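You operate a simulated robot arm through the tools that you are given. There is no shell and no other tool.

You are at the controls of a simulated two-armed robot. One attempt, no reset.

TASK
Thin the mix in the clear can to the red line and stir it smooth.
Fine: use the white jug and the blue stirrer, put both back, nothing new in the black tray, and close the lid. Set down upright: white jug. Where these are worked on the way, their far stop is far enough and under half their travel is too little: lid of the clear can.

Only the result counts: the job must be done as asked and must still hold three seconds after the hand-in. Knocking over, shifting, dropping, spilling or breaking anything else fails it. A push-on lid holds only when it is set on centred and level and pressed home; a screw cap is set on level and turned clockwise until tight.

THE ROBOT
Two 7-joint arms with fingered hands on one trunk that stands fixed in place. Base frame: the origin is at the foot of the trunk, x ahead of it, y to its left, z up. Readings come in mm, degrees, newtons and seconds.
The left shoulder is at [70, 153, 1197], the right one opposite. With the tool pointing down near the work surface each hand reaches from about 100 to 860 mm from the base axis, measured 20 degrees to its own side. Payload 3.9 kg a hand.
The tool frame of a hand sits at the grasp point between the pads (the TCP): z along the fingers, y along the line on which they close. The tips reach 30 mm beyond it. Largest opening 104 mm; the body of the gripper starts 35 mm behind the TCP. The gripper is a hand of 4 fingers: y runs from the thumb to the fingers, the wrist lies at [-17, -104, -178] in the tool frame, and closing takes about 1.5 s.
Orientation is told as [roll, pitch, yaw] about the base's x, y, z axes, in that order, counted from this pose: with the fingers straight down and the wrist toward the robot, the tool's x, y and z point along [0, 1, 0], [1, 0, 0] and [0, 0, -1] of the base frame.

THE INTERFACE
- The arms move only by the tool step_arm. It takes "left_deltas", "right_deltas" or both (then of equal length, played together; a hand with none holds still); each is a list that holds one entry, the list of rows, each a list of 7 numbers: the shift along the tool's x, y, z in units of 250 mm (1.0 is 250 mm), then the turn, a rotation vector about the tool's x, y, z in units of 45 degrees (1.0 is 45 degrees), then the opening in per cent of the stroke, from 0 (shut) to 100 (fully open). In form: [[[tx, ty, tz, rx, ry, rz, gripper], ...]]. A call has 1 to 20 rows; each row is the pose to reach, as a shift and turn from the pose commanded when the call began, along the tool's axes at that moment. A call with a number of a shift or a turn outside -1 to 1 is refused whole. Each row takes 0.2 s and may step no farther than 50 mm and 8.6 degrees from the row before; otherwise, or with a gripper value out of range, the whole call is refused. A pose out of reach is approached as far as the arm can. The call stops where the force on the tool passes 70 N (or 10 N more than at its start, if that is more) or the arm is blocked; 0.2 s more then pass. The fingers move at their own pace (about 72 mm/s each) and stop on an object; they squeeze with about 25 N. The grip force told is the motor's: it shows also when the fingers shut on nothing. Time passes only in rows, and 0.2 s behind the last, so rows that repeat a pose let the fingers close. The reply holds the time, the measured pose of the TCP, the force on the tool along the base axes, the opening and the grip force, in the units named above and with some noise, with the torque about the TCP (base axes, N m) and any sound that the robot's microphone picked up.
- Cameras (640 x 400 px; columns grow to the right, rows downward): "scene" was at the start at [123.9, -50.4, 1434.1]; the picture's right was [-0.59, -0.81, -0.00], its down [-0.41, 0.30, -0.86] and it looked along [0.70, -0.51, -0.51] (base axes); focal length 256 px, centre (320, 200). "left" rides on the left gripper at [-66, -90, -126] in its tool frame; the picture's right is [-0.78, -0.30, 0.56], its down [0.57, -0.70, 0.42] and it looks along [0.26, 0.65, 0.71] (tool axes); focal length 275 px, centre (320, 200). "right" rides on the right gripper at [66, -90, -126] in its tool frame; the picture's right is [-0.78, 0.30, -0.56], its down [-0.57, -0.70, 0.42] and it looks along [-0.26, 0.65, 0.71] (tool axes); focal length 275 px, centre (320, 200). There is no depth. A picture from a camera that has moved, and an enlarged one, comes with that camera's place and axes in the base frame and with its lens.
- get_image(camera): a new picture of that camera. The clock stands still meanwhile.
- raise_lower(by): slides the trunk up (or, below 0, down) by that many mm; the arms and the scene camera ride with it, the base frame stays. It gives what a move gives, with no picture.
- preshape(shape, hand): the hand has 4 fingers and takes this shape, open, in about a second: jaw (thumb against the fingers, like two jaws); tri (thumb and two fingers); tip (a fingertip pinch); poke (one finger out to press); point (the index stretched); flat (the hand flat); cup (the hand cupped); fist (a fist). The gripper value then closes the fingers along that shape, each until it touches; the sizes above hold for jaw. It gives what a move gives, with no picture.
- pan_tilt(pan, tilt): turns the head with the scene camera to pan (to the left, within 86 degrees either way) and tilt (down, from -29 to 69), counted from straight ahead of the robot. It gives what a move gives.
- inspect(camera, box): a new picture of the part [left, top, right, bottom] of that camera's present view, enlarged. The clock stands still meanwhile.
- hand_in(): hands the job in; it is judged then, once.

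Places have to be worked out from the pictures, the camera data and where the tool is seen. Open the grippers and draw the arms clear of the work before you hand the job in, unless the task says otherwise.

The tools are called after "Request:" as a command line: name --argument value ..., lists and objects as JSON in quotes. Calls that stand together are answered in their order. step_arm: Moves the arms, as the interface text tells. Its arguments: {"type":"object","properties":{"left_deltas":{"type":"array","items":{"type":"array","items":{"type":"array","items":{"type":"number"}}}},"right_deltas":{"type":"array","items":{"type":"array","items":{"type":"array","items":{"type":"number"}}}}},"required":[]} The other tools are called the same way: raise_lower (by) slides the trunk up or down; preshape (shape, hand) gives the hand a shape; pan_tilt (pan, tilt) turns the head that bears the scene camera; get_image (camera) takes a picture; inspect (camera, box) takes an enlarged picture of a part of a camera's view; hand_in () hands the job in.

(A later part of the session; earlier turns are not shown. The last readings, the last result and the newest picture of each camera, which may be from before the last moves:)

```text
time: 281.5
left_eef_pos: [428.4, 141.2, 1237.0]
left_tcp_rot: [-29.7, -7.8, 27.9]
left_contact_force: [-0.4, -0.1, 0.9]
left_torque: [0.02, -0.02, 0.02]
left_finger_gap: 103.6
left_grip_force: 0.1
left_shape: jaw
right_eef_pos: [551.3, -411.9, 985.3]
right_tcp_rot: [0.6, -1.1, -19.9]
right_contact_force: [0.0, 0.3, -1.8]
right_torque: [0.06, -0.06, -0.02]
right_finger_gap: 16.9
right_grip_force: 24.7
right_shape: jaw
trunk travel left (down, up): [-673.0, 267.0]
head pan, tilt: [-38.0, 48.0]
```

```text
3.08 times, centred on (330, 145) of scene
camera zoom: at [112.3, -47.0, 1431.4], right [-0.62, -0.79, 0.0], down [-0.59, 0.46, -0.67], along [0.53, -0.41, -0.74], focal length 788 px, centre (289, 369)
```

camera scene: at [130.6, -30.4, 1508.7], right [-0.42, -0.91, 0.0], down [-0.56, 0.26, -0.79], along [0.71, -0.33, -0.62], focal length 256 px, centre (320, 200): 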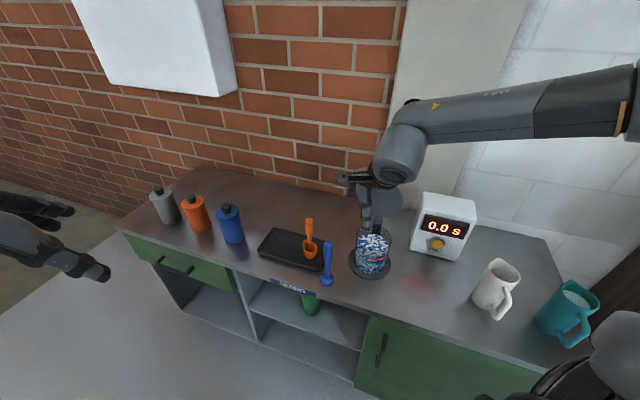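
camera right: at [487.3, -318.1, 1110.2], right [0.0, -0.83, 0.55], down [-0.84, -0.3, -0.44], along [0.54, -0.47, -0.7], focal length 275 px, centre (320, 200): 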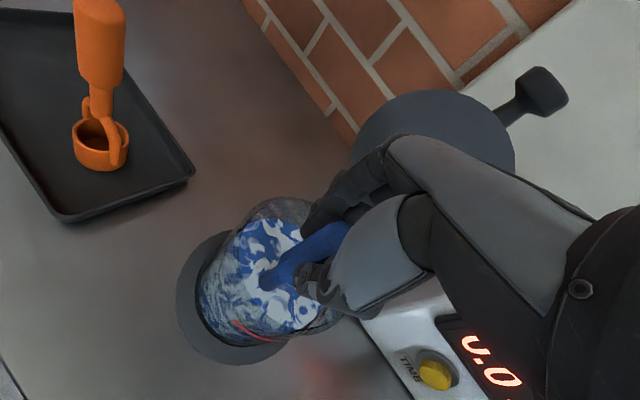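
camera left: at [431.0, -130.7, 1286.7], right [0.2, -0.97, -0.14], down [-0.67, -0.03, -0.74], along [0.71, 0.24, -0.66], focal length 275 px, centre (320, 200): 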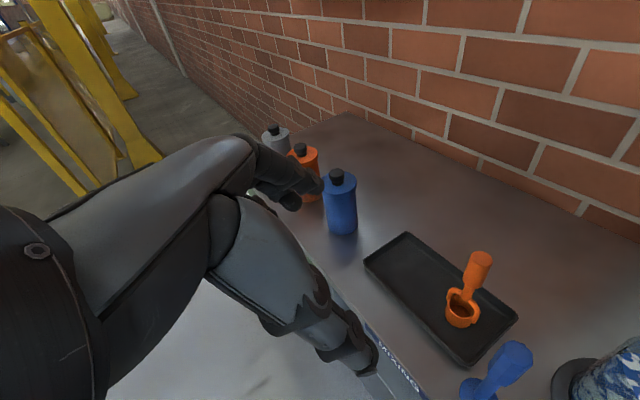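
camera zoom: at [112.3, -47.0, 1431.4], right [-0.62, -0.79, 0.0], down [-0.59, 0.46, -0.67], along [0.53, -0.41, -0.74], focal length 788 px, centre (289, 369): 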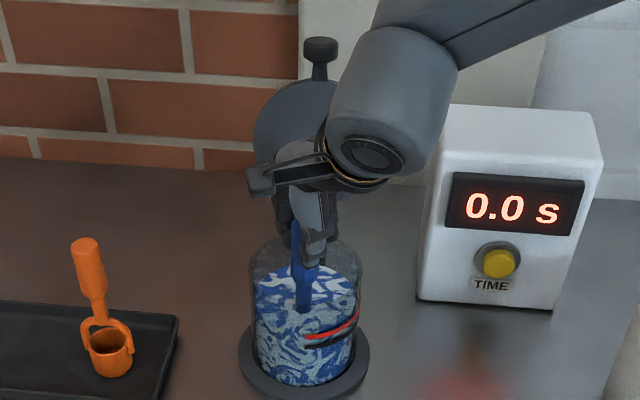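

Free motion with no contact. I stir three faster turns.

Request:
step_arm --right_deltas '[[[0.068, 0, 0, 0, 0, 0, 0], [0.034, 0.059, 0, 0, 0, 0, 0], [-0.034, 0.059, 0, 0, 0, 0, 0], [-0.068, 0, 0, 0, 0, 0, 0], [-0.034, -0.059, 0, 0, 0, 0, 0], [0.034, -0.059, 0, 0, 0, 0, 0], [0.068, 0, 0, 0, 0, 0, 0], [0.034, 0.059, 0, 0, 0, 0, 0], [-0.034, 0.059, 0, 0, 0, 0, 0], [-0.068, 0, 0, 0, 0, 0, 0], [-0.034, -0.059, 0, 0, 0, 0, 0], [0.034, -0.059, 0, 0, 0, 0, 0], [0.068, 0, 0, 0, 0, 0, 0], [0.034, 0.059, 0, 0, 0, 0, 0], [-0.034, 0.059, 0, 0, 0, 0, 0], [-0.068, 0, 0, 0, 0, 0, 0], [-0.034, -0.059, 0, 0, 0, 0, 0], [0.034, -0.059, 0, 0, 0, 0, 0], [0.068, 0, 0, 0, 0, 0, 0], [0, 0, 0, 0, 0, 0, 0]]]'

Request:
inspect --camera "scene" --box '[290, 140, 360, 210]'

Request:
inspect --camera "right" --box '[160, 180, 380, 380]'

```text
time: 285.7
left_eef_pos: [428.2, 141.8, 1236.3]
left_tcp_rot: [-29.7, -7.8, 27.9]
left_contact_force: [-0.1, -0.9, 0.3]
left_torque: [0.0, 0.01, 0.02]
left_finger_gap: 104.0
left_grip_force: 0.0
left_shape: jaw
right_eef_pos: [551.0, -412.0, 984.9]
right_tcp_rot: [0.9, -1.1, -19.9]
right_contact_force: [-0.3, 0.1, -1.4]
right_torque: [0.01, -0.07, -0.01]
right_finger_gap: 17.0
right_grip_force: 24.9
right_shape: jaw
trunk travel left (down, up): [-673.0, 267.0]
head pan, tilt: [-38.0, 48.0]
```

```text
5.71 times, centred on (325, 175) of scene
camera zoom: at [112.0, -47.2, 1431.4], right [-0.62, -0.79, 0.0], down [-0.58, 0.46, -0.67], along [0.53, -0.41, -0.74], focal length 1464 px, centre (291, 343)
```

zoom: 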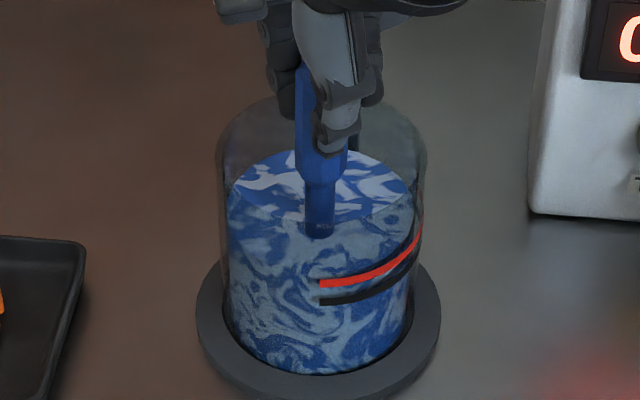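

```text
2.00 times, centred on (270, 280) of right
camera zoom: at [486.9, -318.4, 1110.6], right [0.0, -0.83, 0.55], down [-0.84, -0.3, -0.45], along [0.54, -0.47, -0.7], focal length 551 px, centre (420, 40)
```

zoom: 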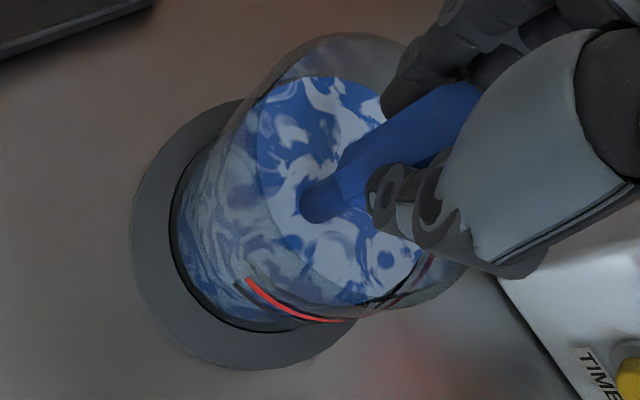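

The contrast is fading, so stirring works. I continue with slightly larger, faster circles.

Request:
step_arm --right_deltas '[[[0.08, 0, 0, 0, 0, 0, 0], [0.04, 0.069, 0, 0, 0, 0, 0], [-0.04, 0.069, 0, 0, 0, 0, 0], [-0.08, 0, 0, 0, 0, 0, 0], [-0.04, -0.069, 0, 0, 0, 0, 0], [0.04, -0.069, 0, 0, 0, 0, 0], [0.08, 0, 0, 0, 0, 0, 0], [0.04, 0.069, 0, 0, 0, 0, 0], [-0.04, 0.069, 0, 0, 0, 0, 0], [-0.08, 0, 0, 0, 0, 0, 0], [-0.04, -0.069, 0, 0, 0, 0, 0], [0.04, -0.069, 0, 0, 0, 0, 0], [0.08, 0, 0, 0, 0, 0, 0], [0.04, 0.069, 0, 0, 0, 0, 0], [-0.04, 0.069, 0, 0, 0, 0, 0], [-0.08, 0, 0, 0, 0, 0, 0], [-0.04, -0.069, 0, 0, 0, 0, 0], [0.04, -0.069, 0, 0, 0, 0, 0], [0.08, 0, 0, 0, 0, 0, 0], [0, 0, 0, 0, 0, 0, 0]]]'

Request:
step_arm --right_deltas '[[[0.08, 0, 0, 0, 0, 0, 0], [0.04, 0.069, 0, 0, 0, 0, 0], [-0.04, 0.069, 0, 0, 0, 0, 0], [-0.08, 0, 0, 0, 0, 0, 0], [-0.04, -0.069, 0, 0, 0, 0, 0], [0.04, -0.069, 0, 0, 0, 0, 0], [0.08, 0, 0, 0, 0, 0, 0], [0.04, 0.069, 0, 0, 0, 0, 0], [-0.04, 0.069, 0, 0, 0, 0, 0], [-0.08, 0, 0, 0, 0, 0, 0], [-0.04, -0.069, 0, 0, 0, 0, 0], [0.04, -0.069, 0, 0, 0, 0, 0], [0.08, 0, 0, 0, 0, 0, 0], [0.04, 0.069, 0, 0, 0, 0, 0], [-0.04, 0.069, 0, 0, 0, 0, 0], [-0.08, 0, 0, 0, 0, 0, 0], [-0.04, -0.069, 0, 0, 0, 0, 0], [0.04, -0.069, 0, 0, 0, 0, 0], [0.08, 0, 0, 0, 0, 0, 0], [0, 0, 0, 0, 0, 0, 0]]]'

Request:
inspect --camera "scene" --box '[290, 140, 360, 210]'

```text
time: 289.9
left_eef_pos: [428.0, 140.7, 1237.0]
left_tcp_rot: [-29.6, -7.8, 27.9]
left_contact_force: [0.5, 0.0, 0.0]
left_torque: [-0.01, -0.02, 0.02]
left_finger_gap: 103.8
left_grip_force: 0.0
left_shape: jaw
right_eef_pos: [550.9, -411.1, 985.6]
right_tcp_rot: [0.8, -1.0, -19.9]
right_contact_force: [-0.2, -0.1, -1.2]
right_torque: [0.05, -0.02, -0.02]
right_finger_gap: 17.4
right_grip_force: 24.8
right_shape: jaw
trunk travel left (down, up): [-673.0, 267.0]
head pan, tilt: [-38.0, 48.0]
```

```text
time: 294.1
left_eef_pos: [427.9, 141.6, 1237.2]
left_tcp_rot: [-29.6, -7.7, 27.9]
left_contact_force: [0.1, 0.5, 0.0]
left_torque: [0.01, 0.03, 0.04]
left_finger_gap: 104.0
left_grip_force: 0.1
left_shape: jaw
right_eef_pos: [550.6, -410.6, 985.4]
right_tcp_rot: [0.8, -1.2, -19.9]
right_contact_force: [-0.3, -0.6, -2.2]
right_torque: [-0.01, -0.01, -0.01]
right_finger_gap: 17.2
right_grip_force: 25.1
right_shape: jaw
trunk travel left (down, up): [-673.0, 267.0]
head pan, tilt: [-38.0, 48.0]
```

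```text
5.71 times, centred on (325, 175) of scene
camera zoom: at [111.9, -47.5, 1431.4], right [-0.62, -0.79, 0.0], down [-0.58, 0.46, -0.67], along [0.53, -0.41, -0.74], focal length 1464 px, centre (291, 343)
```

zoom: 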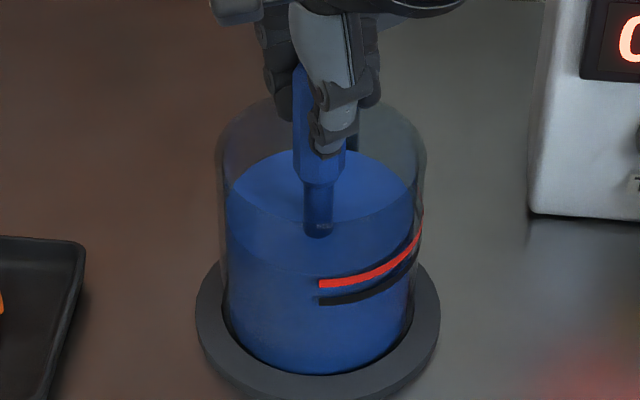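

The mix is now a uniform blue. I give one more set of turns for good measure and check the level against the red line up close.

Request:
step_arm --right_deltas '[[[0.08, 0, 0, 0, 0, 0, 0], [0.04, 0.069, -0.02, 0, 0, 0, 0], [-0.04, 0.069, -0.04, 0, 0, 0, 0], [-0.08, 0, -0.06, 0, 0, 0, 0], [-0.04, -0.069, -0.08, 0, 0, 0, 0], [0.04, -0.069, -0.1, 0, 0, 0, 0], [0.08, 0, -0.12, 0, 0, 0, 0], [0.04, 0.069, -0.12, 0, 0, 0, 0], [-0.04, 0.069, -0.1, 0, 0, 0, 0], [-0.08, 0, -0.08, 0, 0, 0, 0], [-0.04, -0.069, -0.06, 0, 0, 0, 0], [0.04, -0.069, -0.04, 0, 0, 0, 0], [0.08, 0, -0.02, 0, 0, 0, 0], [0.04, 0.069, 0, 0, 0, 0, 0], [-0.04, 0.069, 0, 0, 0, 0, 0], [-0.08, 0, 0, 0, 0, 0, 0], [-0.04, -0.069, 0, 0, 0, 0, 0], [0.04, -0.069, 0, 0, 0, 0, 0], [0.03, 0, 0, 0, 0, 0, 0], [0, 0, 0, 0, 0, 0, 0]]]'

Request:
inspect --camera "scene" --box '[305, 165, 350, 200]'

Request:
inspect --camera "right" --box '[200, 250, 360, 370]'

```text
time: 298.3
left_eef_pos: [429.4, 142.8, 1237.5]
left_tcp_rot: [-29.6, -7.8, 27.8]
left_contact_force: [-0.2, 0.0, -0.5]
left_torque: [0.0, 0.02, 0.02]
left_finger_gap: 103.9
left_grip_force: 0.0
left_shape: jaw
right_eef_pos: [551.7, -410.4, 986.0]
right_tcp_rot: [0.7, -1.1, -19.9]
right_contact_force: [-0.2, 0.0, -1.6]
right_torque: [0.01, 0.01, 0.02]
right_finger_gap: 17.0
right_grip_force: 25.0
right_shape: jaw
trunk travel left (down, up): [-673.0, 267.0]
head pan, tilt: [-38.0, 48.0]
```

```text
11.43 times, centred on (328, 182) of scene
camera zoom: at [112.6, -46.3, 1431.4], right [-0.62, -0.79, 0.0], down [-0.59, 0.46, -0.67], along [0.53, -0.41, -0.74], focal length 2927 px, centre (234, 400)
```

zoom: 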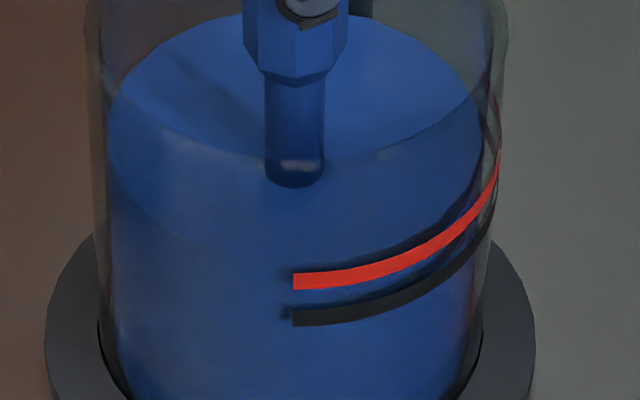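

```text
3.33 times, centred on (280, 310) of right
camera zoom: at [487.7, -317.6, 1111.1], right [0.0, -0.83, 0.55], down [-0.84, -0.3, -0.44], along [0.54, -0.47, -0.7], focal length 918 px, centre (453, -167)
```

zoom: 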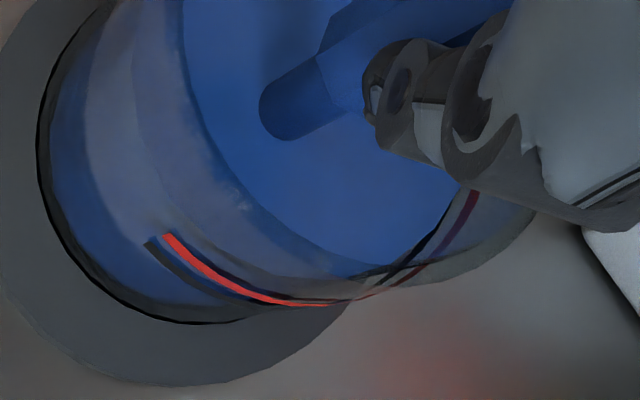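

The level sits on the red line and the mix is smooth. I raise the stirrer just out of the liquid, still inside the can, and let it drip.

Request:
raise_lower --by 98

Request:
inspect --camera "scene" --box '[290, 130, 370, 230]'

Request:
step_arm --right_deltas '[[[0, 0, 0, 0, 0, 0, 0], [0, 0, 0, 0, 0, 0, 0], [0, 0, 0, 0, 0, 0, 0], [0, 0, 0, 0, 0, 0, 0], [0, 0, 0, 0, 0, 0, 0], [0, 0, 0, 0, 0, 0, 0], [0, 0, 0, 0, 0, 0, 0], [0, 0, 0, 0, 0, 0, 0], [0, 0, 0, 0, 0, 0, 0], [0, 0, 0, 0, 0, 0, 0]]]'

Request:
inspect --camera "scene" --box '[290, 130, 370, 230]'

Request:
inspect --camera "right" --box '[150, 200, 350, 370]'

```text
time: 299.6
left_eef_pos: [429.6, 143.4, 1334.2]
left_tcp_rot: [-29.5, -7.7, 27.8]
left_contact_force: [0.2, 0.2, 0.0]
left_torque: [0.0, -0.02, -0.02]
left_finger_gap: 103.8
left_grip_force: 0.1
left_shape: jaw
right_eef_pos: [551.9, -410.6, 1082.3]
right_tcp_rot: [0.8, -1.0, -19.8]
right_contact_force: [0.3, -0.2, -1.2]
right_torque: [0.01, 0.0, 0.0]
right_finger_gap: 17.0
right_grip_force: 24.7
right_shape: jaw
trunk travel left (down, up): [-771.0, 169.0]
head pan, tilt: [-38.0, 48.0]
```

```text
4.00 times, centred on (330, 180) of scene
camera zoom: at [113.4, -45.6, 1529.3], right [-0.62, -0.79, 0.0], down [-0.59, 0.46, -0.67], along [0.53, -0.41, -0.74], focal length 1024 px, centre (280, 280)
```

zoom: 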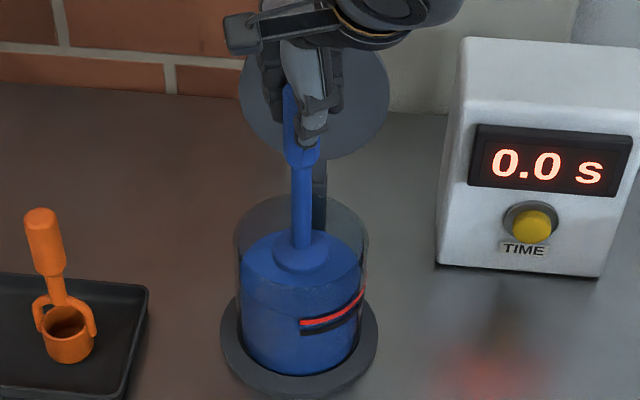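

```text
time: 301.8
left_eef_pos: [429.8, 141.6, 1334.0]
left_tcp_rot: [-29.6, -7.8, 27.9]
left_contact_force: [-0.1, 0.0, 0.5]
left_torque: [0.02, 0.0, 0.0]
left_finger_gap: 103.7
left_grip_force: 0.1
left_shape: jaw
right_eef_pos: [551.2, -409.3, 1083.5]
right_tcp_rot: [0.6, -1.0, -19.9]
right_contact_force: [-0.1, 0.0, -1.1]
right_torque: [0.02, -0.01, -0.04]
right_finger_gap: 16.8
right_grip_force: 25.0
right_shape: jaw
trunk travel left (down, up): [-771.0, 169.0]
head pan, tilt: [-38.0, 48.0]
```

```text
4.00 times, centred on (330, 180) of scene
camera zoom: at [113.3, -45.6, 1529.3], right [-0.62, -0.79, 0.0], down [-0.59, 0.46, -0.67], along [0.53, -0.41, -0.74], focal length 1024 px, centre (280, 280)
```

zoom: 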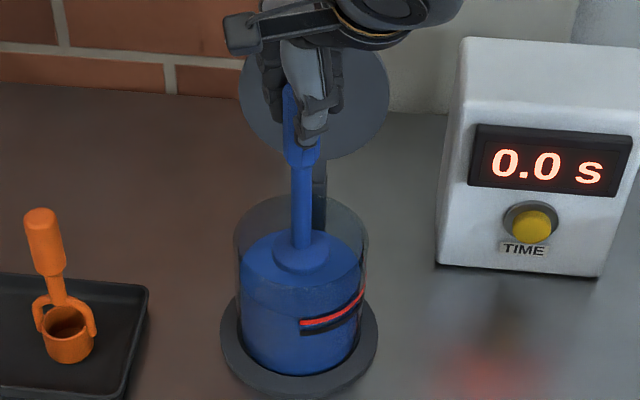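

```text
2.35 times, centred on (250, 285) of right
camera zoom: at [488.2, -317.0, 1209.0], right [0.0, -0.83, 0.55], down [-0.84, -0.3, -0.44], along [0.53, -0.47, -0.7], focal length 648 px, centre (485, 0)
```

zoom: 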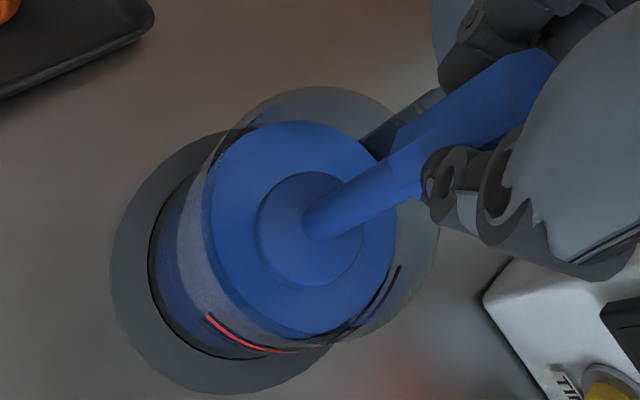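

The disc looks to be just clear of the surface. I raise it a bit more, still over the can, give small shakes and wait to let everything drip back.

Request:
raise_lower --by 18

Request:
step_arm --right_deltas '[[[0, 0, 0.02, 0, 0, 0, 0], [0, 0, -0.02, 0, 0, 0, 0], [0, 0, 0.02, 0, 0, 0, 0], [0, 0, -0.02, 0, 0, 0, 0], [0, 0, 0.02, 0, 0, 0, 0], [0, 0, -0.02, 0, 0, 0, 0], [0, 0, 0, 0, 0, 0, 0], [0, 0, 0, 0, 0, 0, 0], [0, 0, 0, 0, 0, 0, 0], [0, 0, 0, 0, 0, 0, 0], [0, 0, 0, 0, 0, 0, 0], [0, 0, 0, 0, 0, 0, 0], [0, 0, 0, 0, 0, 0, 0], [0, 0, 0, 0, 0, 0, 0], [0, 0, 0, 0, 0, 0, 0], [0, 0, 0, 0, 0, 0, 0], [0, 0, 0, 0, 0, 0, 0], [0, 0, 0, 0, 0, 0, 0], [0, 0, 0, 0, 0, 0, 0], [0, 0, 0, 0, 0, 0, 0]]]'

Request:
step_arm --right_deltas '[[[0, 0, 0, 0, 0, 0, 0], [0, 0, 0, 0, 0, 0, 0], [0, 0, 0, 0, 0, 0, 0], [0, 0, 0, 0, 0, 0, 0], [0, 0, 0, 0, 0, 0, 0], [0, 0, 0, 0, 0, 0, 0], [0, 0, 0, 0, 0, 0, 0], [0, 0, 0, 0, 0, 0, 0], [0, 0, 0, 0, 0, 0, 0], [0, 0, 0, 0, 0, 0, 0], [0, 0, 0, 0, 0, 0, 0], [0, 0, 0, 0, 0, 0, 0], [0, 0, 0, 0, 0, 0, 0], [0, 0, 0, 0, 0, 0, 0], [0, 0, 0, 0, 0, 0, 0], [0, 0, 0, 0, 0, 0, 0], [0, 0, 0, 0, 0, 0, 0], [0, 0, 0, 0, 0, 0, 0], [0, 0, 0, 0, 0, 0, 0], [0, 0, 0, 0, 0, 0, 0]]]'

Request:
inspect --camera "scene" --box '[300, 150, 360, 220]'

Request:
inspect --camera "right" --box '[150, 200, 350, 370]'

```text
time: 302.5
left_eef_pos: [429.8, 142.6, 1352.1]
left_tcp_rot: [-29.6, -7.7, 27.9]
left_contact_force: [0.3, 0.1, 0.5]
left_torque: [0.02, -0.03, -0.02]
left_finger_gap: 103.6
left_grip_force: 0.1
left_shape: jaw
right_eef_pos: [552.0, -408.7, 1101.6]
right_tcp_rot: [0.7, -1.0, -19.9]
right_contact_force: [-0.3, 0.2, -1.2]
right_torque: [-0.03, -0.02, -0.01]
right_finger_gap: 17.5
right_grip_force: 24.6
right_shape: jaw
trunk travel left (down, up): [-789.0, 151.0]
head pan, tilt: [-38.0, 48.0]
```

```text
time: 306.7
left_eef_pos: [429.3, 141.3, 1351.1]
left_tcp_rot: [-29.7, -7.6, 27.9]
left_contact_force: [0.1, -0.2, 0.4]
left_torque: [-0.01, -0.01, 0.0]
left_finger_gap: 103.9
left_grip_force: 0.1
left_shape: jaw
right_eef_pos: [551.1, -411.3, 1102.0]
right_tcp_rot: [0.7, -1.0, -19.8]
right_contact_force: [1.0, 0.1, -0.9]
right_torque: [0.03, 0.02, 0.01]
right_finger_gap: 17.0
right_grip_force: 25.4
right_shape: jaw
trunk travel left (down, up): [-789.0, 151.0]
head pan, tilt: [-38.0, 48.0]
```

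```text
time: 310.9
left_eef_pos: [429.0, 142.8, 1351.8]
left_tcp_rot: [-29.6, -7.7, 27.9]
left_contact_force: [0.4, 0.2, 0.2]
left_torque: [0.0, -0.03, -0.02]
left_finger_gap: 103.7
left_grip_force: 0.1
left_shape: jaw
right_eef_pos: [552.5, -409.9, 1101.0]
right_tcp_rot: [0.7, -0.9, -19.9]
right_contact_force: [-0.1, -0.4, -1.7]
right_torque: [0.02, 0.01, 0.01]
right_finger_gap: 17.0
right_grip_force: 24.7
right_shape: jaw
trunk travel left (down, up): [-789.0, 151.0]
head pan, tilt: [-38.0, 48.0]
```

```text
5.71 times, centred on (330, 185) of scene
camera zoom: at [113.3, -45.6, 1547.3], right [-0.62, -0.79, 0.0], down [-0.59, 0.46, -0.67], along [0.53, -0.41, -0.74], focal length 1464 px, centre (263, 286)
```

zoom: 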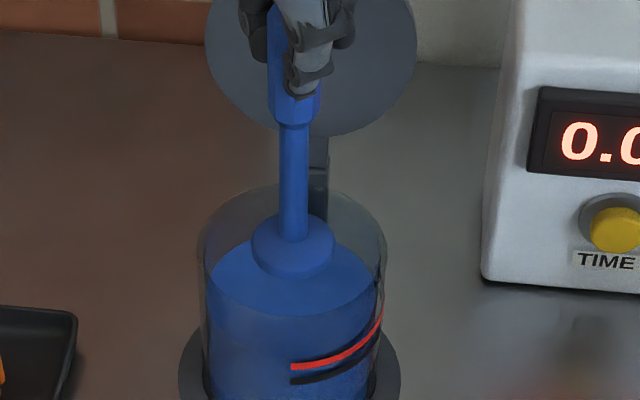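

```text
2.35 times, centred on (250, 285) of right
camera zoom: at [487.7, -317.0, 1226.9], right [0.0, -0.83, 0.55], down [-0.84, -0.3, -0.44], along [0.53, -0.47, -0.7], focal length 648 px, centre (485, 0)
```

zoom: 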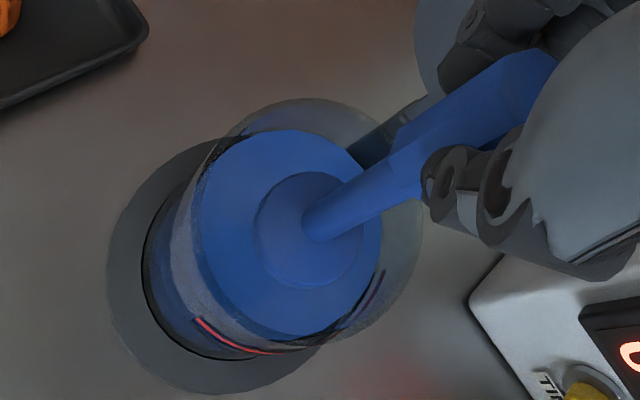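

Nothing visibly drips, but I wait another dozen seconds over the can to be safe.

Request:
step_arm --right_deltas '[[[0.02, 0, 0, 0, 0, 0, 0], [-0.02, 0, 0, 0, 0, 0, 0], [0.02, 0, 0, 0, 0, 0, 0], [-0.02, 0, 0, 0, 0, 0, 0], [0, 0, 0, 0, 0, 0, 0], [0, 0, 0, 0, 0, 0, 0], [0, 0, 0, 0, 0, 0, 0], [0, 0, 0, 0, 0, 0, 0], [0, 0, 0, 0, 0, 0, 0], [0, 0, 0, 0, 0, 0, 0], [0, 0, 0, 0, 0, 0, 0], [0, 0, 0, 0, 0, 0, 0], [0, 0, 0, 0, 0, 0, 0], [0, 0, 0, 0, 0, 0, 0], [0, 0, 0, 0, 0, 0, 0], [0, 0, 0, 0, 0, 0, 0], [0, 0, 0, 0, 0, 0, 0], [0, 0, 0, 0, 0, 0, 0], [0, 0, 0, 0, 0, 0, 0], [0, 0, 0, 0, 0, 0, 0]]]'

Request:
step_arm --right_deltas '[[[0, 0, 0, 0, 0, 0, 0], [0, 0, 0, 0, 0, 0, 0], [0, 0, 0, 0, 0, 0, 0], [0, 0, 0, 0, 0, 0, 0], [0, 0, 0, 0, 0, 0, 0], [0, 0, 0, 0, 0, 0, 0], [0, 0, 0, 0, 0, 0, 0], [0, 0, 0, 0, 0, 0, 0], [0, 0, 0, 0, 0, 0, 0], [0, 0, 0, 0, 0, 0, 0], [0, 0, 0, 0, 0, 0, 0], [0, 0, 0, 0, 0, 0, 0], [0, 0, 0, 0, 0, 0, 0], [0, 0, 0, 0, 0, 0, 0], [0, 0, 0, 0, 0, 0, 0], [0, 0, 0, 0, 0, 0, 0], [0, 0, 0, 0, 0, 0, 0], [0, 0, 0, 0, 0, 0, 0], [0, 0, 0, 0, 0, 0, 0], [0, 0, 0, 0, 0, 0, 0]]]'

Request:
step_arm --right_deltas '[[[0, 0, 0, 0, 0, 0, 0], [0, 0, 0, 0, 0, 0, 0], [0, 0, 0, 0, 0, 0, 0], [0, 0, 0, 0, 0, 0, 0], [0, 0, 0, 0, 0, 0, 0], [0, 0, 0, 0, 0, 0, 0], [0, 0, 0, 0, 0, 0, 0], [0, 0, 0, 0, 0, 0, 0], [0, 0, 0, 0, 0, 0, 0], [0, 0, 0, 0, 0, 0, 0], [0, 0, 0, 0, 0, 0, 0], [0, 0, 0, 0, 0, 0, 0], [0, 0, 0, 0, 0, 0, 0], [0, 0, 0, 0, 0, 0, 0], [0, 0, 0, 0, 0, 0, 0], [0, 0, 0, 0, 0, 0, 0], [0, 0, 0, 0, 0, 0, 0], [0, 0, 0, 0, 0, 0, 0], [0, 0, 0, 0, 0, 0, 0], [0, 0, 0, 0, 0, 0, 0]]]'

Request:
raise_lower --by 28

Request:
inspect --camera "scene" --box '[300, 140, 360, 210]'

```text
time: 315.1
left_eef_pos: [429.5, 142.2, 1352.0]
left_tcp_rot: [-29.6, -7.7, 28.0]
left_contact_force: [0.3, 0.0, -0.1]
left_torque: [0.0, 0.0, -0.07]
left_finger_gap: 103.5
left_grip_force: 0.0
left_shape: jaw
right_eef_pos: [552.3, -410.0, 1100.7]
right_tcp_rot: [0.7, -1.1, -19.9]
right_contact_force: [0.1, -0.9, -0.9]
right_torque: [-0.01, 0.01, -0.01]
right_finger_gap: 17.1
right_grip_force: 25.3
right_shape: jaw
trunk travel left (down, up): [-789.0, 151.0]
head pan, tilt: [-38.0, 48.0]
```

```text
time: 319.3
left_eef_pos: [430.3, 142.7, 1353.4]
left_tcp_rot: [-29.6, -7.8, 27.8]
left_contact_force: [0.1, 0.5, 0.1]
left_torque: [0.0, -0.02, -0.02]
left_finger_gap: 103.8
left_grip_force: 0.0
left_shape: jaw
right_eef_pos: [552.3, -409.1, 1101.5]
right_tcp_rot: [0.7, -1.0, -19.9]
right_contact_force: [-0.7, 0.1, -1.3]
right_torque: [0.02, -0.01, 0.0]
right_finger_gap: 17.1
right_grip_force: 25.2
right_shape: jaw
trunk travel left (down, up): [-789.0, 151.0]
head pan, tilt: [-38.0, 48.0]
```

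```text
time: 323.5
left_eef_pos: [429.1, 142.8, 1353.5]
left_tcp_rot: [-29.6, -7.7, 27.9]
left_contact_force: [0.2, 0.8, -0.7]
left_torque: [0.0, 0.0, 0.0]
left_finger_gap: 103.7
left_grip_force: 0.0
left_shape: jaw
right_eef_pos: [553.6, -409.8, 1102.3]
right_tcp_rot: [0.7, -1.0, -19.9]
right_contact_force: [0.0, 0.3, -1.6]
right_torque: [0.0, -0.01, 0.0]
right_finger_gap: 17.1
right_grip_force: 24.9
right_shape: jaw
trunk travel left (down, up): [-789.0, 151.0]
head pan, tilt: [-38.0, 48.0]
```

```text
time: 324.2
left_eef_pos: [429.7, 142.7, 1380.4]
left_tcp_rot: [-29.6, -7.7, 27.8]
left_contact_force: [0.0, -0.3, -0.3]
left_torque: [-0.01, 0.01, 0.01]
left_finger_gap: 103.9
left_grip_force: 0.0
left_shape: jaw
right_eef_pos: [551.9, -410.1, 1129.8]
right_tcp_rot: [0.8, -1.0, -19.8]
right_contact_force: [-0.2, 0.3, -2.4]
right_torque: [0.0, -0.01, -0.03]
right_finger_gap: 16.9
right_grip_force: 25.5
right_shape: jaw
trunk travel left (down, up): [-817.0, 123.0]
head pan, tilt: [-38.0, 48.0]
```

```text
5.71 times, centred on (330, 175) of scene
camera zoom: at [113.2, -45.6, 1575.4], right [-0.62, -0.79, 0.0], down [-0.59, 0.46, -0.67], along [0.53, -0.41, -0.74], focal length 1464 px, centre (263, 343)
```

zoom: 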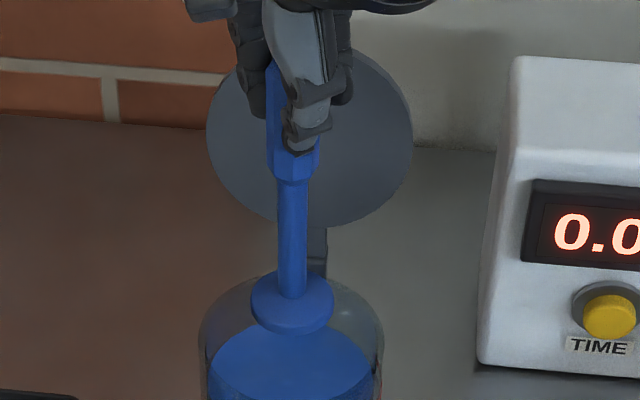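

No drips are hanging. I move the stirrer back over the transfer spot and lower it with the trunk.

Request:
step_arm --right_deltas '[[[0.08, -0.025, 0, 0, 0, 0, 0], [0.17, -0.053, 0, 0, 0, 0, 0], [0.27, -0.085, 0, 0, 0, 0, 0], [0.37, -0.117, 0, 0, 0, 0, 0], [0.47, -0.148, 0, 0, 0, 0, 0], [0.55, -0.173, 0, 0, 0, 0, 0], [0.584, -0.184, 0, 0, 0, 0, 0], [0.584, -0.184, 0, 0, 0, 0, 0]]]'

Request:
raise_lower --by -130

Request:
pan_tilt --pan -30 --tilt 45

Request:
get_image --camera "scene"

Request:
get_image --camera "right"

```text
time: 326.0
left_eef_pos: [430.4, 143.3, 1379.5]
left_tcp_rot: [-29.6, -7.8, 27.8]
left_contact_force: [0.0, -0.5, 0.5]
left_torque: [-0.04, 0.0, 0.01]
left_finger_gap: 103.7
left_grip_force: 0.1
left_shape: jaw
right_eef_pos: [557.4, -257.2, 1130.9]
right_tcp_rot: [0.7, -1.0, -19.8]
right_contact_force: [-1.2, 0.3, -1.9]
right_torque: [0.03, -0.02, 0.04]
right_finger_gap: 17.2
right_grip_force: 25.3
right_shape: jaw
trunk travel left (down, up): [-817.0, 123.0]
head pan, tilt: [-38.0, 48.0]
```

```text
time: 327.6
left_eef_pos: [429.6, 143.3, 1251.3]
left_tcp_rot: [-29.7, -7.7, 27.9]
left_contact_force: [-0.3, 1.1, 0.6]
left_torque: [0.0, -0.01, 0.01]
left_finger_gap: 103.8
left_grip_force: 0.0
left_shape: jaw
right_eef_pos: [558.3, -257.4, 1001.5]
right_tcp_rot: [0.7, -1.1, -19.8]
right_contact_force: [0.3, 0.2, -0.3]
right_torque: [0.0, 0.0, -0.05]
right_finger_gap: 17.2
right_grip_force: 24.2
right_shape: jaw
trunk travel left (down, up): [-687.0, 253.0]
head pan, tilt: [-38.0, 48.0]
```

```text
time: 328.3
left_eef_pos: [429.3, 143.8, 1250.6]
left_tcp_rot: [-29.7, -7.7, 27.9]
left_contact_force: [0.2, -0.5, -0.9]
left_torque: [0.0, -0.02, 0.02]
left_finger_gap: 103.7
left_grip_force: 0.1
left_shape: jaw
right_eef_pos: [557.9, -257.2, 1000.1]
right_tcp_rot: [0.7, -1.0, -19.9]
right_contact_force: [-0.8, 0.1, -1.2]
right_torque: [0.02, -0.01, -0.02]
right_finger_gap: 17.2
right_grip_force: 25.1
right_shape: jaw
trunk travel left (down, up): [-687.0, 253.0]
head pan, tilt: [-30.0, 45.0]
```

```text
taken
camera scene: at [121.5, -37.7, 1449.5], right [-0.5, -0.87, 0.0], down [-0.61, 0.35, -0.71], along [0.61, -0.35, -0.71], focal length 256 px, centre (320, 200)
```

scene: 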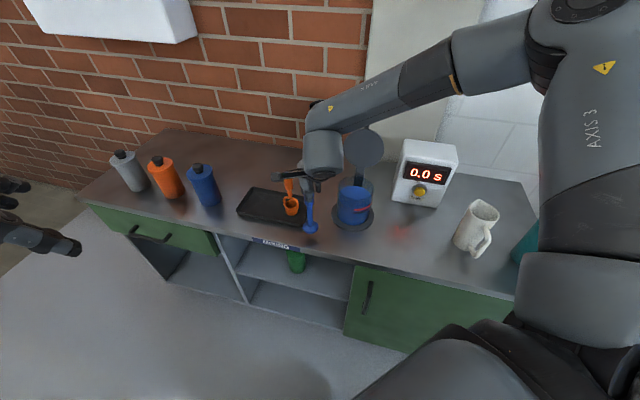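

```text
taken
camera right: at [494.0, -163.8, 1125.9], right [0.0, -0.83, 0.55], down [-0.84, -0.3, -0.44], along [0.53, -0.47, -0.7], focal length 275 px, centre (320, 200)
```

right: 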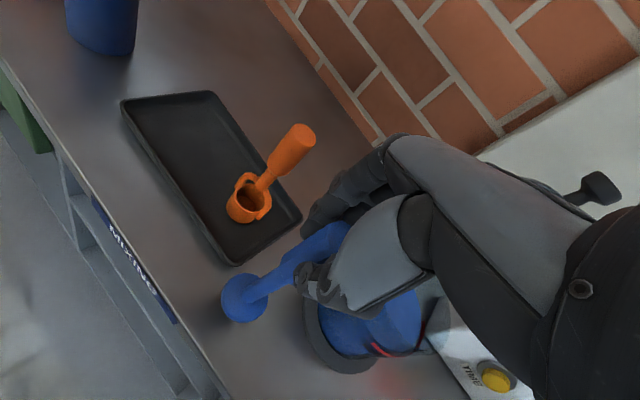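

The stirrer is hanging 38 mm above the spot. I lower the final distance in small steps.

Request:
raise_lower --by -33

Request:
raise_lower --by -4

Request:
get_image --camera "right"

```text
time: 329.1
left_eef_pos: [429.5, 143.2, 1217.1]
left_tcp_rot: [-29.6, -7.7, 27.8]
left_contact_force: [0.3, 1.3, 0.6]
left_torque: [-0.01, 0.01, 0.03]
left_finger_gap: 103.7
left_grip_force: 0.0
left_shape: jaw
right_eef_pos: [557.4, -257.3, 967.3]
right_tcp_rot: [0.7, -1.1, -19.8]
right_contact_force: [0.2, 0.3, -0.7]
right_torque: [0.01, 0.01, 0.01]
right_finger_gap: 17.3
right_grip_force: 24.9
right_shape: jaw
trunk travel left (down, up): [-654.0, 286.0]
head pan, tilt: [-30.0, 45.0]
```

```text
time: 329.6
left_eef_pos: [429.7, 142.3, 1214.1]
left_tcp_rot: [-29.6, -7.7, 27.9]
left_contact_force: [-0.4, 0.1, 0.4]
left_torque: [-0.02, 0.01, 0.03]
left_finger_gap: 103.8
left_grip_force: 0.0
left_shape: jaw
right_eef_pos: [558.9, -257.5, 963.0]
right_tcp_rot: [0.7, -1.1, -19.9]
right_contact_force: [-0.2, 0.1, -1.5]
right_torque: [-0.01, 0.02, 0.01]
right_finger_gap: 17.0
right_grip_force: 24.8
right_shape: jaw
trunk travel left (down, up): [-650.0, 290.0]
head pan, tilt: [-30.0, 45.0]
```

```text
taken
camera right: at [494.1, -163.8, 1088.9], right [0.0, -0.83, 0.55], down [-0.84, -0.3, -0.44], along [0.53, -0.47, -0.7], focal length 275 px, centre (320, 200)
```

right: 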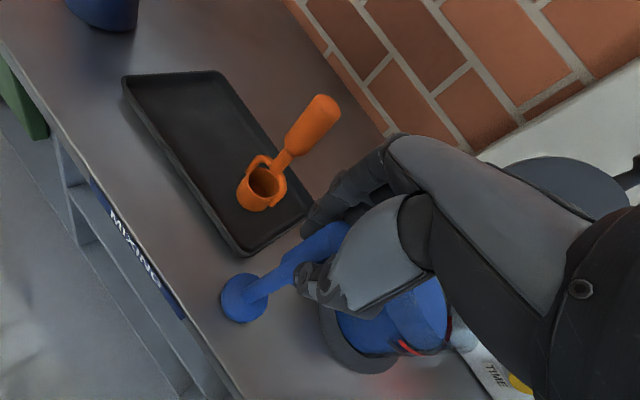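

It is back at the height where I picked it up. I lower 1.5 mm more to touch down, then open and rise with the trunk.

Request:
raise_lower --by -1.5

Request:
step_arm --right_deltas '[[[0, 0, 0, 0, 0, 0, 25], [0, 0, 0, 0, 0, 0, 35], [0, 0, 0, 0, 0, 0, 60], [0, 0, 0, 0, 0, 0, 100], [0, 0, 0, 0, 0, 0, 100], [0, 0, 0, 0, 0, 0, 100]]]'

Request:
raise_lower --by 120

Request:
get_image --camera "right"

Request:
inspect --camera "scene" --box '[230, 150, 380, 290]'

```text
time: 330.1
left_eef_pos: [430.0, 143.3, 1212.8]
left_tcp_rot: [-29.7, -7.8, 27.9]
left_contact_force: [-0.6, 1.0, -0.1]
left_torque: [0.02, 0.02, -0.06]
left_finger_gap: 103.5
left_grip_force: 0.0
left_shape: jaw
right_eef_pos: [558.5, -255.8, 962.3]
right_tcp_rot: [0.8, -1.1, -19.9]
right_contact_force: [-0.3, 0.2, 1.6]
right_torque: [-0.03, 0.02, 0.01]
right_finger_gap: 17.3
right_grip_force: 25.2
right_shape: jaw
trunk travel left (down, up): [-649.0, 291.0]
head pan, tilt: [-30.0, 45.0]
```

```text
time: 331.5
left_eef_pos: [428.9, 142.2, 1212.2]
left_tcp_rot: [-29.6, -7.7, 27.9]
left_contact_force: [0.9, 0.4, 0.8]
left_torque: [-0.02, 0.01, 0.0]
left_finger_gap: 103.7
left_grip_force: 0.1
left_shape: jaw
right_eef_pos: [558.4, -256.3, 961.4]
right_tcp_rot: [0.7, -1.1, -19.8]
right_contact_force: [-0.5, 0.2, -0.6]
right_torque: [0.02, -0.02, 0.01]
right_finger_gap: 103.7
right_grip_force: 0.1
right_shape: jaw
trunk travel left (down, up): [-649.0, 291.0]
head pan, tilt: [-30.0, 45.0]
```

```text
time: 333.0
left_eef_pos: [428.8, 143.0, 1332.0]
left_tcp_rot: [-29.7, -7.7, 27.9]
left_contact_force: [-0.3, 0.3, 0.2]
left_torque: [0.01, 0.01, -0.01]
left_finger_gap: 103.8
left_grip_force: 0.0
left_shape: jaw
right_eef_pos: [558.3, -257.1, 1081.0]
right_tcp_rot: [0.7, -0.9, -19.9]
right_contact_force: [-0.1, -0.8, 0.1]
right_torque: [0.0, 0.02, -0.03]
right_finger_gap: 103.8
right_grip_force: 0.0
right_shape: jaw
trunk travel left (down, up): [-769.0, 171.0]
head pan, tilt: [-30.0, 45.0]
```

```text
taken
camera right: at [494.1, -163.7, 1207.4], right [0.0, -0.83, 0.55], down [-0.84, -0.3, -0.44], along [0.53, -0.47, -0.7], focal length 275 px, centre (320, 200)
```

right: 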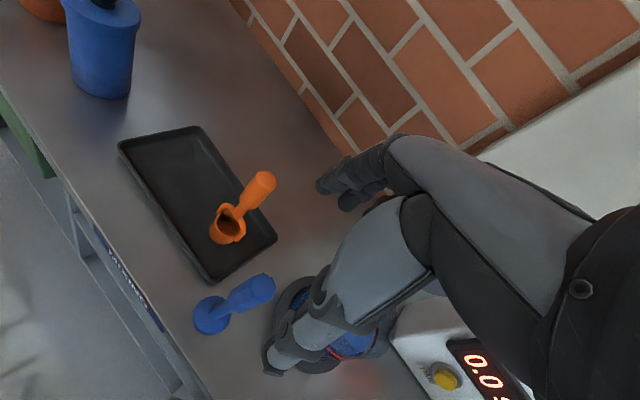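

```text
2.86 times, centred on (305, 220) of scene
camera zoom: at [121.6, -37.5, 1531.0], right [-0.5, -0.87, 0.0], down [-0.61, 0.35, -0.71], along [0.61, -0.35, -0.71], focal length 732 px, centre (363, 143)
```

zoom: 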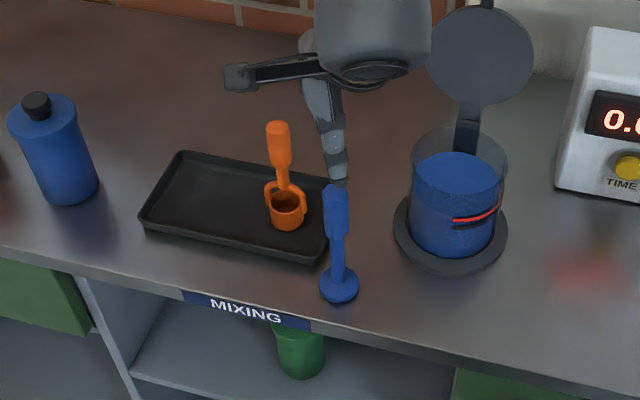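

The stirrer is standing clean on the bench. With the right hand nearby, I'll close the lid now by reversing the knob path: first up and back, then pronate with the tip shape.

Request:
step_arm --right_deltas '[[[0, 0, -0.1, 0, 0, 0, 100], [0, 0, -0.2, 0, 0, 0, 100], [-0.06, -0.007, -0.3, 0, 0, 0, 100], [-0.12, -0.014, -0.4, 0, 0, 0, 100], [-0.178, -0.02, -0.44, 0, 0, 0, 100]]]'

Request:
preshape --hand "right" --shape "tip"

Request:
step_arm --right_deltas '[[[0, 0, 0, 0, -0.17, 0, 100], [0, 0, 0, 0, -0.34, 0, 100], [0, 0, 0, 0, -0.51, 0, 100], [0, 0, 0, 0, -0.68, 0, 100], [0, 0, 0, 0, -0.85, 0, 100], [0, 0, 0, 0, -1.0, 0, 100]]]'

Request:
step_arm --right_deltas '[[[0, 0, 0, -0.12, 0, -0.12, 100], [0, 0, 0, -0.24, 0, -0.24, 100], [0, 0, 0, -0.36, 0, -0.36, 100], [0, 0, 0, -0.48, 0, -0.48, 100], [0, 0, 0, -0.6, 0, -0.6, 100], [0, 0, 0, -0.75, 0, -0.75, 100]]]'

Request:
get_image --camera "scene"

Request:
get_image --camera "right"

```text
time: 334.2
left_eef_pos: [429.1, 141.6, 1332.1]
left_tcp_rot: [-29.7, -7.7, 27.9]
left_contact_force: [-0.2, 0.2, -0.3]
left_torque: [0.03, 0.0, 0.01]
left_finger_gap: 103.6
left_grip_force: 0.1
left_shape: jaw
right_eef_pos: [534.9, -298.3, 1191.0]
right_tcp_rot: [0.7, -1.2, -19.9]
right_contact_force: [0.2, 0.3, 0.5]
right_torque: [0.03, 0.01, -0.01]
right_finger_gap: 103.6
right_grip_force: 0.1
right_shape: jaw
trunk travel left (down, up): [-769.0, 171.0]
head pan, tilt: [-30.0, 45.0]
```

```text
time: 335.1
left_eef_pos: [428.9, 144.3, 1332.2]
left_tcp_rot: [-29.6, -7.8, 27.9]
left_contact_force: [0.2, -0.8, 0.3]
left_torque: [-0.01, -0.03, 0.01]
left_finger_gap: 103.8
left_grip_force: 0.0
left_shape: jaw
right_eef_pos: [535.5, -298.1, 1191.2]
right_tcp_rot: [0.7, -1.2, -19.9]
right_contact_force: [0.1, 0.0, 0.6]
right_torque: [-0.01, -0.02, -0.01]
right_finger_gap: 103.9
right_grip_force: 0.1
right_shape: tip
trunk travel left (down, up): [-769.0, 171.0]
head pan, tilt: [-30.0, 45.0]
```

```text
time: 336.5
left_eef_pos: [428.5, 142.3, 1331.6]
left_tcp_rot: [-29.6, -7.7, 27.9]
left_contact_force: [0.3, -0.2, 0.0]
left_torque: [0.0, -0.05, 0.0]
left_finger_gap: 103.8
left_grip_force: 0.1
left_shape: jaw
right_eef_pos: [527.3, -306.3, 1195.9]
right_tcp_rot: [-44.3, -1.1, -19.9]
right_contact_force: [-0.6, -0.3, -0.2]
right_torque: [0.01, 0.01, 0.02]
right_finger_gap: 103.9
right_grip_force: 0.0
right_shape: tip
right hand out of reach, approached as far as the arm can: row 6
trunk travel left (down, up): [-769.0, 171.0]
head pan, tilt: [-30.0, 45.0]
```

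```text
refused: row 6 steps farther than a row can; nothing moved
```

```text
taken
camera scene: at [121.3, -38.5, 1531.0], right [-0.5, -0.87, 0.0], down [-0.61, 0.35, -0.71], along [0.61, -0.35, -0.71], focal length 256 px, centre (320, 200)
```

scene: 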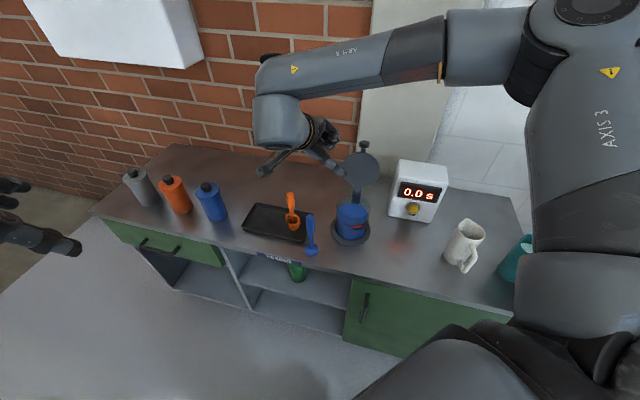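

```text
taken
camera right: at [489.0, -147.9, 1238.7], right [0.21, -0.25, 0.95], down [-0.9, -0.43, 0.08], along [0.38, -0.87, -0.31], focal length 275 px, centre (320, 200)
```

right: 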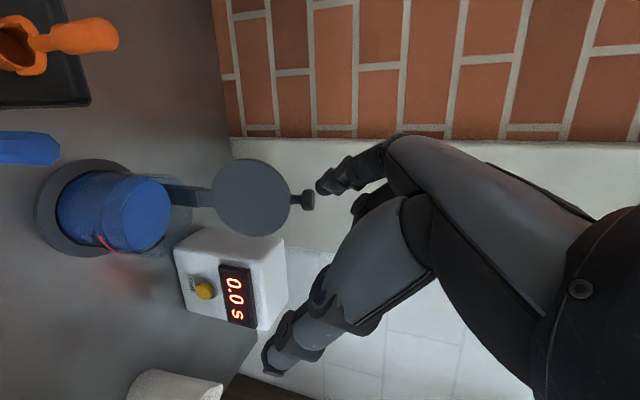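

One row was too large and nothing moved, so I redo the yaw turn in finer steps.

Request:
step_arm --right_deltas '[[[0, 0, 0, -0.12, 0, -0.12, 100], [0, 0, 0, -0.24, 0, -0.24, 100], [0, 0, 0, -0.36, 0, -0.36, 100], [0, 0, 0, -0.48, 0, -0.48, 100], [0, 0, 0, -0.6, 0, -0.6, 100], [0, 0, 0, -0.72, 0, -0.72, 100]]]'

Request:
get_image --camera "right"

Request:
inspect --camera "scene" --box '[260, 100, 420, 260]'

```text
time: 337.9
left_eef_pos: [429.8, 141.5, 1331.6]
left_tcp_rot: [-29.5, -7.8, 27.9]
left_contact_force: [0.0, -1.0, 0.7]
left_torque: [0.01, 0.03, 0.01]
left_finger_gap: 103.8
left_grip_force: 0.1
left_shape: jaw
right_eef_pos: [526.8, -306.4, 1196.1]
right_tcp_rot: [-45.3, -1.3, 26.0]
right_contact_force: [0.4, -0.4, -0.5]
right_torque: [0.04, 0.0, 0.01]
right_finger_gap: 103.6
right_grip_force: 0.1
right_shape: tip
trunk travel left (down, up): [-769.0, 171.0]
head pan, tilt: [-30.0, 45.0]
```

```text
taken
camera right: at [386.2, -223.7, 1236.2], right [0.31, -0.01, 0.95], down [-0.32, -0.94, 0.09], along [0.89, -0.33, -0.3], focal length 275 px, centre (320, 200)
```

right: 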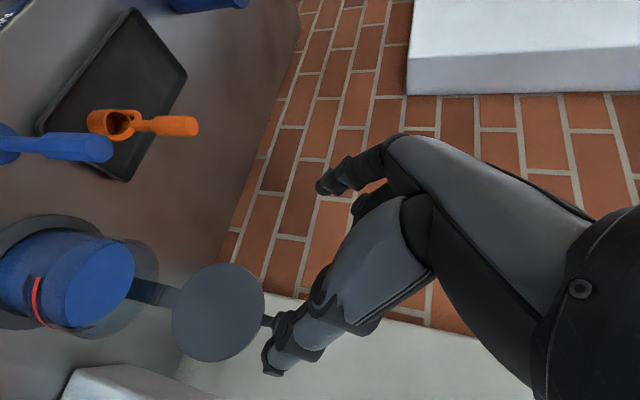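

```text
2.50 times, centred on (340, 180) of scene
camera zoom: at [120.6, -38.8, 1531.1], right [-0.5, -0.87, 0.0], down [-0.61, 0.35, -0.71], along [0.61, -0.35, -0.71], focal length 640 px, centre (270, 250)
```

zoom: 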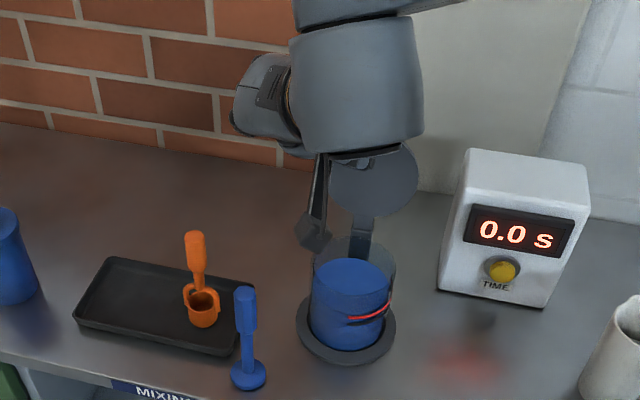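

Good view. I move to the pre-pinch pose I released from earlier, at about [601,-425,1157].

Request:
step_arm --right_deltas '[[[-0.06, 0.015, 0.1, 0, 0, 0, 100], [-0.12, 0.03, 0.21, 0, 0, 0, 100], [-0.18, 0.045, 0.32, 0, 0, 0, 100], [-0.24, 0.055, 0.43, 0, 0, 0, 100], [-0.281, 0.065, 0.505, 0, 0, 0, 100]]]'

Request:
get_image --camera "right"

Request:
inspect --camera "right" --box '[130, 160, 370, 390]'

```text
time: 339.1
left_eef_pos: [430.0, 142.2, 1332.3]
left_tcp_rot: [-29.7, -7.7, 27.9]
left_contact_force: [0.6, 0.4, 0.4]
left_torque: [0.03, 0.01, 0.03]
left_finger_gap: 103.8
left_grip_force: 0.0
left_shape: jaw
right_eef_pos: [604.3, -424.7, 1156.7]
right_tcp_rot: [-45.2, -1.3, 26.0]
right_contact_force: [-0.1, 0.0, -0.1]
right_torque: [-0.02, 0.01, 0.01]
right_finger_gap: 103.6
right_grip_force: 0.1
right_shape: tip
trunk travel left (down, up): [-769.0, 171.0]
head pan, tilt: [-30.0, 45.0]
```

```text
taken
camera right: at [463.7, -341.1, 1196.8], right [0.31, -0.01, 0.95], down [-0.32, -0.94, 0.09], along [0.89, -0.34, -0.3], focal length 275 px, centre (320, 200)
```

right: 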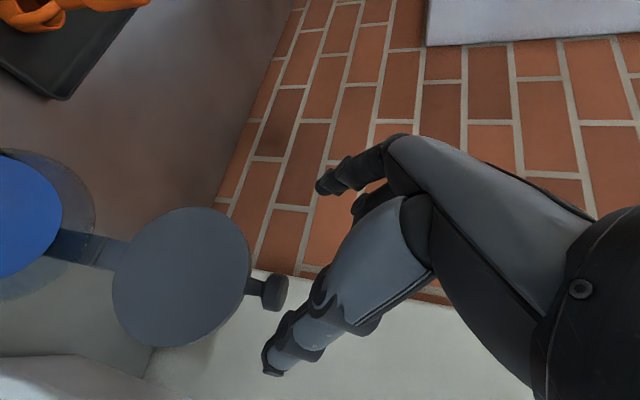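

```text
1.74 times, centred on (250, 275) of right
camera zoom: at [463.7, -341.1, 1196.8], right [0.31, -0.01, 0.95], down [-0.32, -0.94, 0.09], along [0.89, -0.34, -0.3], focal length 479 px, centre (442, 70)
```

zoom: 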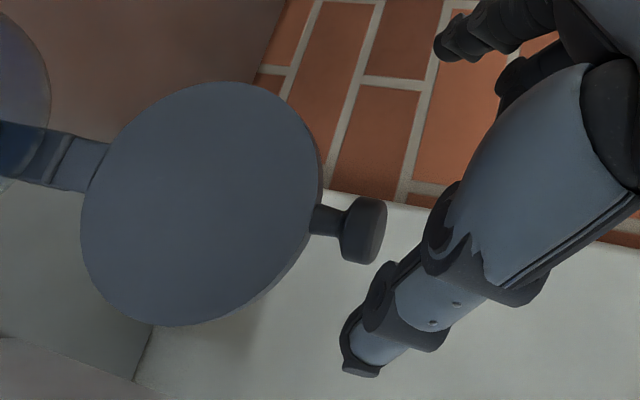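

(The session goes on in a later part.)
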